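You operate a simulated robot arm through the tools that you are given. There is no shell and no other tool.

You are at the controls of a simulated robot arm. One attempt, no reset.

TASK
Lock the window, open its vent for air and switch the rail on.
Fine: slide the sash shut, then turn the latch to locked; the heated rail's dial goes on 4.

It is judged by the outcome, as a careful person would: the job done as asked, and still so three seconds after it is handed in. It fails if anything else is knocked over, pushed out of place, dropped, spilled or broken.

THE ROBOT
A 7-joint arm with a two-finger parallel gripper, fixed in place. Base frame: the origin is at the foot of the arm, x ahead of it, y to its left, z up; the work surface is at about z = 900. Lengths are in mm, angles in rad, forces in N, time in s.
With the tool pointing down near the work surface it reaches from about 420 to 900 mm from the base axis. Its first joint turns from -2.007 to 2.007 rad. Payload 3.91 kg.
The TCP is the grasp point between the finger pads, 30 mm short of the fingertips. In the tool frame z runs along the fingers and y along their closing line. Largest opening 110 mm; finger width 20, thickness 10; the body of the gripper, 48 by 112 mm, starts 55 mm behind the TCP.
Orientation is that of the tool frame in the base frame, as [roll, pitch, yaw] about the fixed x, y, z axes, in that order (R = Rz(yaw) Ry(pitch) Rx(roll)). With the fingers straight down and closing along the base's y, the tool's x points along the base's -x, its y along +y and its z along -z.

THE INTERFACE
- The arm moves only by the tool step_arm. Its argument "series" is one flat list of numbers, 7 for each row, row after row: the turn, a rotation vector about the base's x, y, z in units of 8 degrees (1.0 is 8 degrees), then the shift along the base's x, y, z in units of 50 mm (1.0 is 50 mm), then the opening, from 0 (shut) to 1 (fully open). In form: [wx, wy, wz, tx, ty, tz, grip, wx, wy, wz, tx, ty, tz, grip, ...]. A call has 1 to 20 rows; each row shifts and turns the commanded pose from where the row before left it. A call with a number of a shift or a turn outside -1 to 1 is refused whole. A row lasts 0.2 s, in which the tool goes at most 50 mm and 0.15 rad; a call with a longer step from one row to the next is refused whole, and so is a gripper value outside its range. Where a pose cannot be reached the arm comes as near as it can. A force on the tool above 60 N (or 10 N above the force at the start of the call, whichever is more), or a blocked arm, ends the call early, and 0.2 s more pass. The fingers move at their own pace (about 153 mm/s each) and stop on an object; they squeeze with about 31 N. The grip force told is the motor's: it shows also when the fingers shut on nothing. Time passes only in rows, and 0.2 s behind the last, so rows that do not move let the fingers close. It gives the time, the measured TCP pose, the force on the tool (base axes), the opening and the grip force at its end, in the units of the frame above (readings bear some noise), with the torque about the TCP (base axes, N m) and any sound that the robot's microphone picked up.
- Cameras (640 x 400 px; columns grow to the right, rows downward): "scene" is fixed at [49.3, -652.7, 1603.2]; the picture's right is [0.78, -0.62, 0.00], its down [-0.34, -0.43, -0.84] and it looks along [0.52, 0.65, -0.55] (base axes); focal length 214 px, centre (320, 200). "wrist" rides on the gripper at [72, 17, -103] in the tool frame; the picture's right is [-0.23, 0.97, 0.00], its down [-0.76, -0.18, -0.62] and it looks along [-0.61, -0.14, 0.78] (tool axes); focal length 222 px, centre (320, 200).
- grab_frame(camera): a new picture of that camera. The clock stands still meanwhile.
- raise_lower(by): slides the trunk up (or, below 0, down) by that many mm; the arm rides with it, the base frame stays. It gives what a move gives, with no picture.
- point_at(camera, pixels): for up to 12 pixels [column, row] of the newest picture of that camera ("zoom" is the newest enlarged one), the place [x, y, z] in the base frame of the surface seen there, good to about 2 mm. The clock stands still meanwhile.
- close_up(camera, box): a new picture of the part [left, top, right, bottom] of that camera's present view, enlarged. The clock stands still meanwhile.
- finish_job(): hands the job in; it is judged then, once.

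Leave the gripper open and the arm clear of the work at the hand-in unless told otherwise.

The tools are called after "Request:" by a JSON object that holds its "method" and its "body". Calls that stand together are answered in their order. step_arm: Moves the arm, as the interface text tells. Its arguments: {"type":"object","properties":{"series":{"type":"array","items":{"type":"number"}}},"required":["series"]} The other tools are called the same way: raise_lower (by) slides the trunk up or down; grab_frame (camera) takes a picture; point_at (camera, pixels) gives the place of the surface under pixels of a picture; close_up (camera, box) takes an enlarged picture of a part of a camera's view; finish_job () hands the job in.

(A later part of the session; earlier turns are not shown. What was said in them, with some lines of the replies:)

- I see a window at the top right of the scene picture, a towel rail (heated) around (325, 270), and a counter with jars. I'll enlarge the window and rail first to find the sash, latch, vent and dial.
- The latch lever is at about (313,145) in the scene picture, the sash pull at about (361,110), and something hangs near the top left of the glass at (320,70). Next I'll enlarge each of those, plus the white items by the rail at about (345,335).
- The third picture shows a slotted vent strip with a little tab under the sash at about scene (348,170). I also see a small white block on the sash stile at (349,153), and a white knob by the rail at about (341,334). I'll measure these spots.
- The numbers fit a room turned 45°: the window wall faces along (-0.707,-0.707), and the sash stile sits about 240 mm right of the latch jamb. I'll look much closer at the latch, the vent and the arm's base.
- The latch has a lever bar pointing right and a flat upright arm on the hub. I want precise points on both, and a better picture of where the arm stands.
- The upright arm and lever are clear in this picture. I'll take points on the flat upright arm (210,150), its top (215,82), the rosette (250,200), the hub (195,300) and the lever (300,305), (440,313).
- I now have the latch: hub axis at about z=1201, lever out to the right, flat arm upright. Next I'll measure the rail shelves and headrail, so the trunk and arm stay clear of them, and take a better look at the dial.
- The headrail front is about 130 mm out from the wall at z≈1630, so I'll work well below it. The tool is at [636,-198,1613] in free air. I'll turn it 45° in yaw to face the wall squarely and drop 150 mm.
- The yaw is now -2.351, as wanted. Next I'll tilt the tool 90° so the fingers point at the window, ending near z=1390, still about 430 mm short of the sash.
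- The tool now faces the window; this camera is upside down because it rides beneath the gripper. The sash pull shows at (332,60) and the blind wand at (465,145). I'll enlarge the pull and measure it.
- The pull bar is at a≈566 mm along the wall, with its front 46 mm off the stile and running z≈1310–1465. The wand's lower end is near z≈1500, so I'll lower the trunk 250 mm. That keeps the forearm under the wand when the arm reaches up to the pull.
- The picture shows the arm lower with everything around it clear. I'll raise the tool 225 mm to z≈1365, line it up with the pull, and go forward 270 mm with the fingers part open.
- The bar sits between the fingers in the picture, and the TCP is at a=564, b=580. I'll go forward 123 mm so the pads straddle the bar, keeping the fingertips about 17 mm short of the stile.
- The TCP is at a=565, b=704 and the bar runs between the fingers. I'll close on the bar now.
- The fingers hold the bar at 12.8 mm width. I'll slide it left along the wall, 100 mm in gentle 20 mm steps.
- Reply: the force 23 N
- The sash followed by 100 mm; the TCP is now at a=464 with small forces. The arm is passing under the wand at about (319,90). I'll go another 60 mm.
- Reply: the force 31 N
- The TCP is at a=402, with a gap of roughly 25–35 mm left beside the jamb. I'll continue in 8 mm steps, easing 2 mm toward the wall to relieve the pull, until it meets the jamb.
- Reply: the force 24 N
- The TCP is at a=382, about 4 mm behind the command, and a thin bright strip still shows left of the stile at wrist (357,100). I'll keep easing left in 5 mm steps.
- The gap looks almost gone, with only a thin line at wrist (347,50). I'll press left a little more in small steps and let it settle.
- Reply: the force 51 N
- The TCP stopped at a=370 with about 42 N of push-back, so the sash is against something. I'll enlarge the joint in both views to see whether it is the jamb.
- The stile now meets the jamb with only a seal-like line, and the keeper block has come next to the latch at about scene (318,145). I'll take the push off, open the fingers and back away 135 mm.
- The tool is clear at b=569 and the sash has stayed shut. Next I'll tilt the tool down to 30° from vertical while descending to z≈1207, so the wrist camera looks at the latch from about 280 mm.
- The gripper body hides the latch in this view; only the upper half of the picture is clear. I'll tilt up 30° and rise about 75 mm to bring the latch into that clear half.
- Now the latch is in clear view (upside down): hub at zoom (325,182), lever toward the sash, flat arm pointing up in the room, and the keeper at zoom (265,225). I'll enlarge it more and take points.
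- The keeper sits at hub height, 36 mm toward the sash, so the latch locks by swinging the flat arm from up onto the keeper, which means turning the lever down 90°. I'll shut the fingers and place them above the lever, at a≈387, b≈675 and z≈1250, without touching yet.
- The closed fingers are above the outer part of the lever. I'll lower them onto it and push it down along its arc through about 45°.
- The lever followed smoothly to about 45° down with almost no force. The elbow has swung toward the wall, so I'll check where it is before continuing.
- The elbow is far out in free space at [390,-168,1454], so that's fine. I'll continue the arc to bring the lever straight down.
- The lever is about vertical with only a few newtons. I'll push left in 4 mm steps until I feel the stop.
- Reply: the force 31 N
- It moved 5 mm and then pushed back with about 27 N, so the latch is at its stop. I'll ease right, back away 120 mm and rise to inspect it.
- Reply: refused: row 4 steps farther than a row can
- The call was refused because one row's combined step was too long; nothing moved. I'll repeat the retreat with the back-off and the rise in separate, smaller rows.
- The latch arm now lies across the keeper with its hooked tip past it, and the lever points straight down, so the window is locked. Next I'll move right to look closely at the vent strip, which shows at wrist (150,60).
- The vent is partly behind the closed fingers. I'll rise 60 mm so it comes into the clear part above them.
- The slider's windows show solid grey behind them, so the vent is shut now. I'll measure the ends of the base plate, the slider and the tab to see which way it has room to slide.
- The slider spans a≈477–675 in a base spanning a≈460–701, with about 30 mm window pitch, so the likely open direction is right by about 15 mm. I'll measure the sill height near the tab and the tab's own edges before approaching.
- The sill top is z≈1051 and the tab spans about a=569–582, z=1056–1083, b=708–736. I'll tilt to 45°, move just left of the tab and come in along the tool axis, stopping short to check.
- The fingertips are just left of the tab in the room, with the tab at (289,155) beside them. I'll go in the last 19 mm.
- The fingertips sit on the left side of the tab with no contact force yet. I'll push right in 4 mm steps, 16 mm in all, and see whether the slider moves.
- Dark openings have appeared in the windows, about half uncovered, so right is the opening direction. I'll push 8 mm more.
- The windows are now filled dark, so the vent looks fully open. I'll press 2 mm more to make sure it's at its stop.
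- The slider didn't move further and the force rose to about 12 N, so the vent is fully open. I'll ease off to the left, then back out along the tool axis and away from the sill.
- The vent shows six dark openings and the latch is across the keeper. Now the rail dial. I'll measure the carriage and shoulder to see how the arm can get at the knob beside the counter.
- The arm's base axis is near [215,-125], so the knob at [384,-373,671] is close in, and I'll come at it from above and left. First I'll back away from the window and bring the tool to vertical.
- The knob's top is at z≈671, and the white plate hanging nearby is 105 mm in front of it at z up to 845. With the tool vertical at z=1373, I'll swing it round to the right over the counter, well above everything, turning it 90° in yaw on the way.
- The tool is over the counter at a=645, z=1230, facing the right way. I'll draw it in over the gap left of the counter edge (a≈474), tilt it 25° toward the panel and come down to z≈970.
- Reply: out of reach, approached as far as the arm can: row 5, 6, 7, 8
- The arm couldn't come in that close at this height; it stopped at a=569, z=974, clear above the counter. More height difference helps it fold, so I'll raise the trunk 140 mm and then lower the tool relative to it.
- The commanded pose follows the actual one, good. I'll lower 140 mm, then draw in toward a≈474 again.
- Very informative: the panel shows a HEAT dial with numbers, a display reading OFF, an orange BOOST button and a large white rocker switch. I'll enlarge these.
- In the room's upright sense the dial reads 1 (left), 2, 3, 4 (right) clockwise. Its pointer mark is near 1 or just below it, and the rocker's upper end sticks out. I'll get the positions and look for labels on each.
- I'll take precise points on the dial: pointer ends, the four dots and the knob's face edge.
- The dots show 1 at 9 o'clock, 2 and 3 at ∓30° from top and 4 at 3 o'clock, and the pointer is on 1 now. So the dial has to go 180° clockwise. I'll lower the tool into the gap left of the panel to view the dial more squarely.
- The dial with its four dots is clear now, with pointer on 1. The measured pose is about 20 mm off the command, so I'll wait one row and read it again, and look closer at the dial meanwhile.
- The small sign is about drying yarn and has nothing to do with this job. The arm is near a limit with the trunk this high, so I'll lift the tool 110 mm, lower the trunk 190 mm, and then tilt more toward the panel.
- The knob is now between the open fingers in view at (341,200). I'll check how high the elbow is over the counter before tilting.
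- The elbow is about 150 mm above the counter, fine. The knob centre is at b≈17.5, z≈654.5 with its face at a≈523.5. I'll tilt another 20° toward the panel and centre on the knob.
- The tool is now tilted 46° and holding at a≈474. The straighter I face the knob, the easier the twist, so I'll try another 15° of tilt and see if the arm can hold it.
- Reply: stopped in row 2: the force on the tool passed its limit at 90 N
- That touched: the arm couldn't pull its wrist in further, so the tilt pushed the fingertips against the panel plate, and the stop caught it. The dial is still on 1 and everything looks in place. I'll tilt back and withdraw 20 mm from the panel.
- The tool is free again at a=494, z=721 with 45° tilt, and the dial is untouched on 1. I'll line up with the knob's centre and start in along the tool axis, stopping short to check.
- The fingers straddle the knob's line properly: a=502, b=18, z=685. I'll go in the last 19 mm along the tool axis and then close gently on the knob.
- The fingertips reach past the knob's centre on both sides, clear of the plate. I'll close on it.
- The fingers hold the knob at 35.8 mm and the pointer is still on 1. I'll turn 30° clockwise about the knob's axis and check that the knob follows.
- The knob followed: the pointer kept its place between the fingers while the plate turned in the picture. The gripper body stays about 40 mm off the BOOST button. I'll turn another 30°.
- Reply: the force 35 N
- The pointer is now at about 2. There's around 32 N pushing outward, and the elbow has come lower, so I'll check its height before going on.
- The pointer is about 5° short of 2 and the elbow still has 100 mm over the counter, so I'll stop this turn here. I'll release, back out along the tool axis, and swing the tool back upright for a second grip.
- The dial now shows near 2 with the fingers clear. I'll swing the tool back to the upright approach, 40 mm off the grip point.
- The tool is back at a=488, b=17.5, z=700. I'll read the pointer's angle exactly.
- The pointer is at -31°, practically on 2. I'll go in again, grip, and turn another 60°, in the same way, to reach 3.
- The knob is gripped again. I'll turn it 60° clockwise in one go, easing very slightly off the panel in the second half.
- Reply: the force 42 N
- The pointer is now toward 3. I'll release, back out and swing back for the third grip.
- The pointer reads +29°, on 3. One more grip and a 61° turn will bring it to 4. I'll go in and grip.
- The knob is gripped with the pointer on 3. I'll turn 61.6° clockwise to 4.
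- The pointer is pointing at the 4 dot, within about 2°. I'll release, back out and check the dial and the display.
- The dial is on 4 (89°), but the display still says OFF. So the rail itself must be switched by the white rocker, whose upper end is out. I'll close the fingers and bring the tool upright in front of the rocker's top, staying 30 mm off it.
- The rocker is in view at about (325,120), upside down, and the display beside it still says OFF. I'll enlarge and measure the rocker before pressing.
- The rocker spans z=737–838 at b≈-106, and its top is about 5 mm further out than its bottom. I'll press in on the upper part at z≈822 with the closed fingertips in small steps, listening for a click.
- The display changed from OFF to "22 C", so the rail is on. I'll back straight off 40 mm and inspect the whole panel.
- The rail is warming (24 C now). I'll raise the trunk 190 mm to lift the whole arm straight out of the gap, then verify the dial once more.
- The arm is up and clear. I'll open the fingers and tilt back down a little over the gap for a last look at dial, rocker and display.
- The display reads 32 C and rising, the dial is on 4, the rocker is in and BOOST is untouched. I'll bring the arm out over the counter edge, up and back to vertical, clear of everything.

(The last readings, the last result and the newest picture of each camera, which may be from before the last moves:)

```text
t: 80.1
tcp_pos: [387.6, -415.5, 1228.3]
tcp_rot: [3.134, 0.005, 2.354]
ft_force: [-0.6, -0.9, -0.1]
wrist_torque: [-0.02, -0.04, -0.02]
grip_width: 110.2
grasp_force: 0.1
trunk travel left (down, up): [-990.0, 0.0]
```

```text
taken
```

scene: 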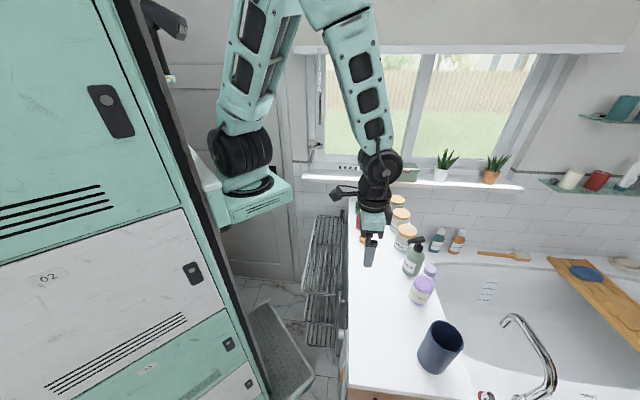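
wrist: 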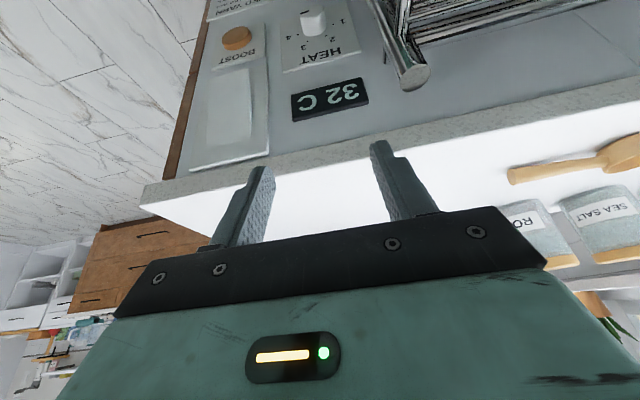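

The arm is up over the counter, upright, with the gripper open. I'll take a last look at the latch, sash and vent, and at the objects on the sill and counter.

Request:
{"method": "close_up", "body": {"camera": "scene", "box": [295, 120, 375, 180]}}

Request:
{"method": "close_up", "body": {"camera": "scene", "box": [330, 150, 530, 380]}}

Request:
{"method": "close_up", "body": {"camera": "scene", "box": [290, 40, 450, 130]}}

```text
6.67 times, centred on (335, 150) of scene
```

zoom: 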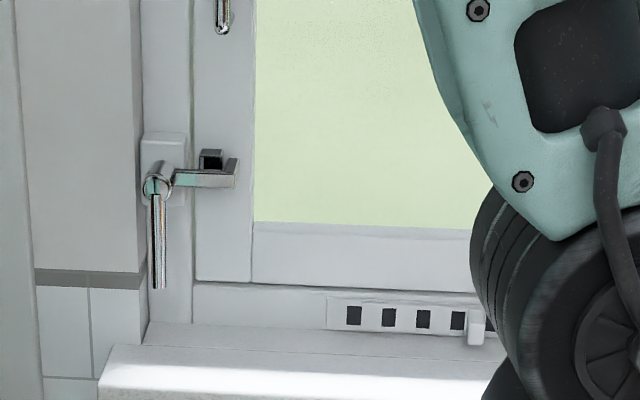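

```text
1.74 times, centred on (430, 265) of scene
```

zoom: 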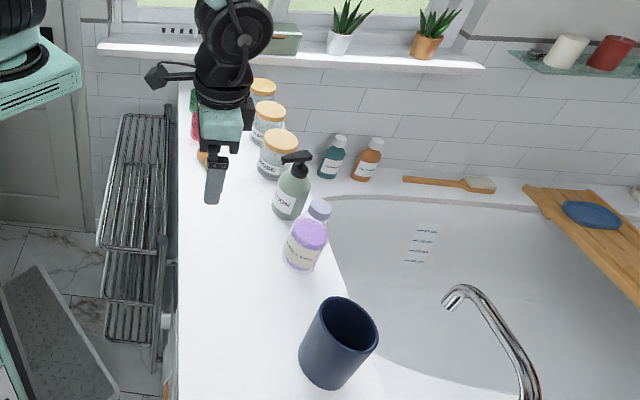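

```text
4.00 times, centred on (370, 85) of scene
```

zoom: 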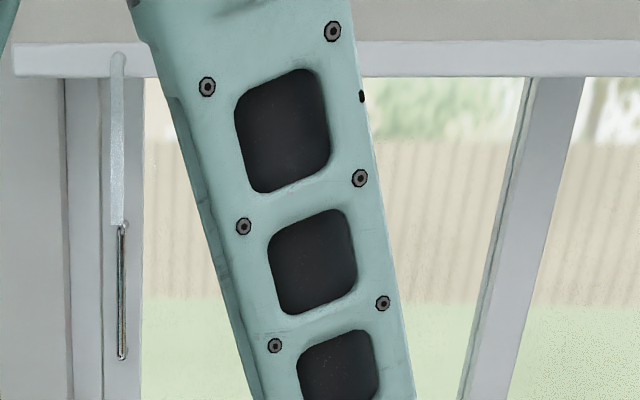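

The sash is shut against the jamb, the latch lever points down with its hook over the keeper, and the vent's openings are uncovered. The dial is on 4 and the rail is heating. Nothing on the sill or counter has moved, the arm is clear and the gripper is open, so I'm handing the job in.

Request:
{"method": "finish_job", "body": {}}

```text
The job is handed in.
```

The window is shut and locked, its vent is fully open, and the heated rail is on with its dial at 4.

- **Window:** I slid the sash shut against the jamb. Then I turned the latch lever down until it stopped, with its hook over the keeper.
- **Vent:** The slider is pushed right to its stop, and all six openings are uncovered.
- **Rail:** With the dial on 4 the display still read OFF, so I also pressed the white rocker switch on the same panel. The display then showed a temperature, which had risen to 32 C when I last looked. I didn't press BOOST.

While I was lining up on the dial, the fingertips bumped the panel plate and the force stop cut in at 90 N. I saw no damage, and the dial hadn't moved. Nothing on the sill or counter was knocked or shifted, and the arm is clear with the gripper open.
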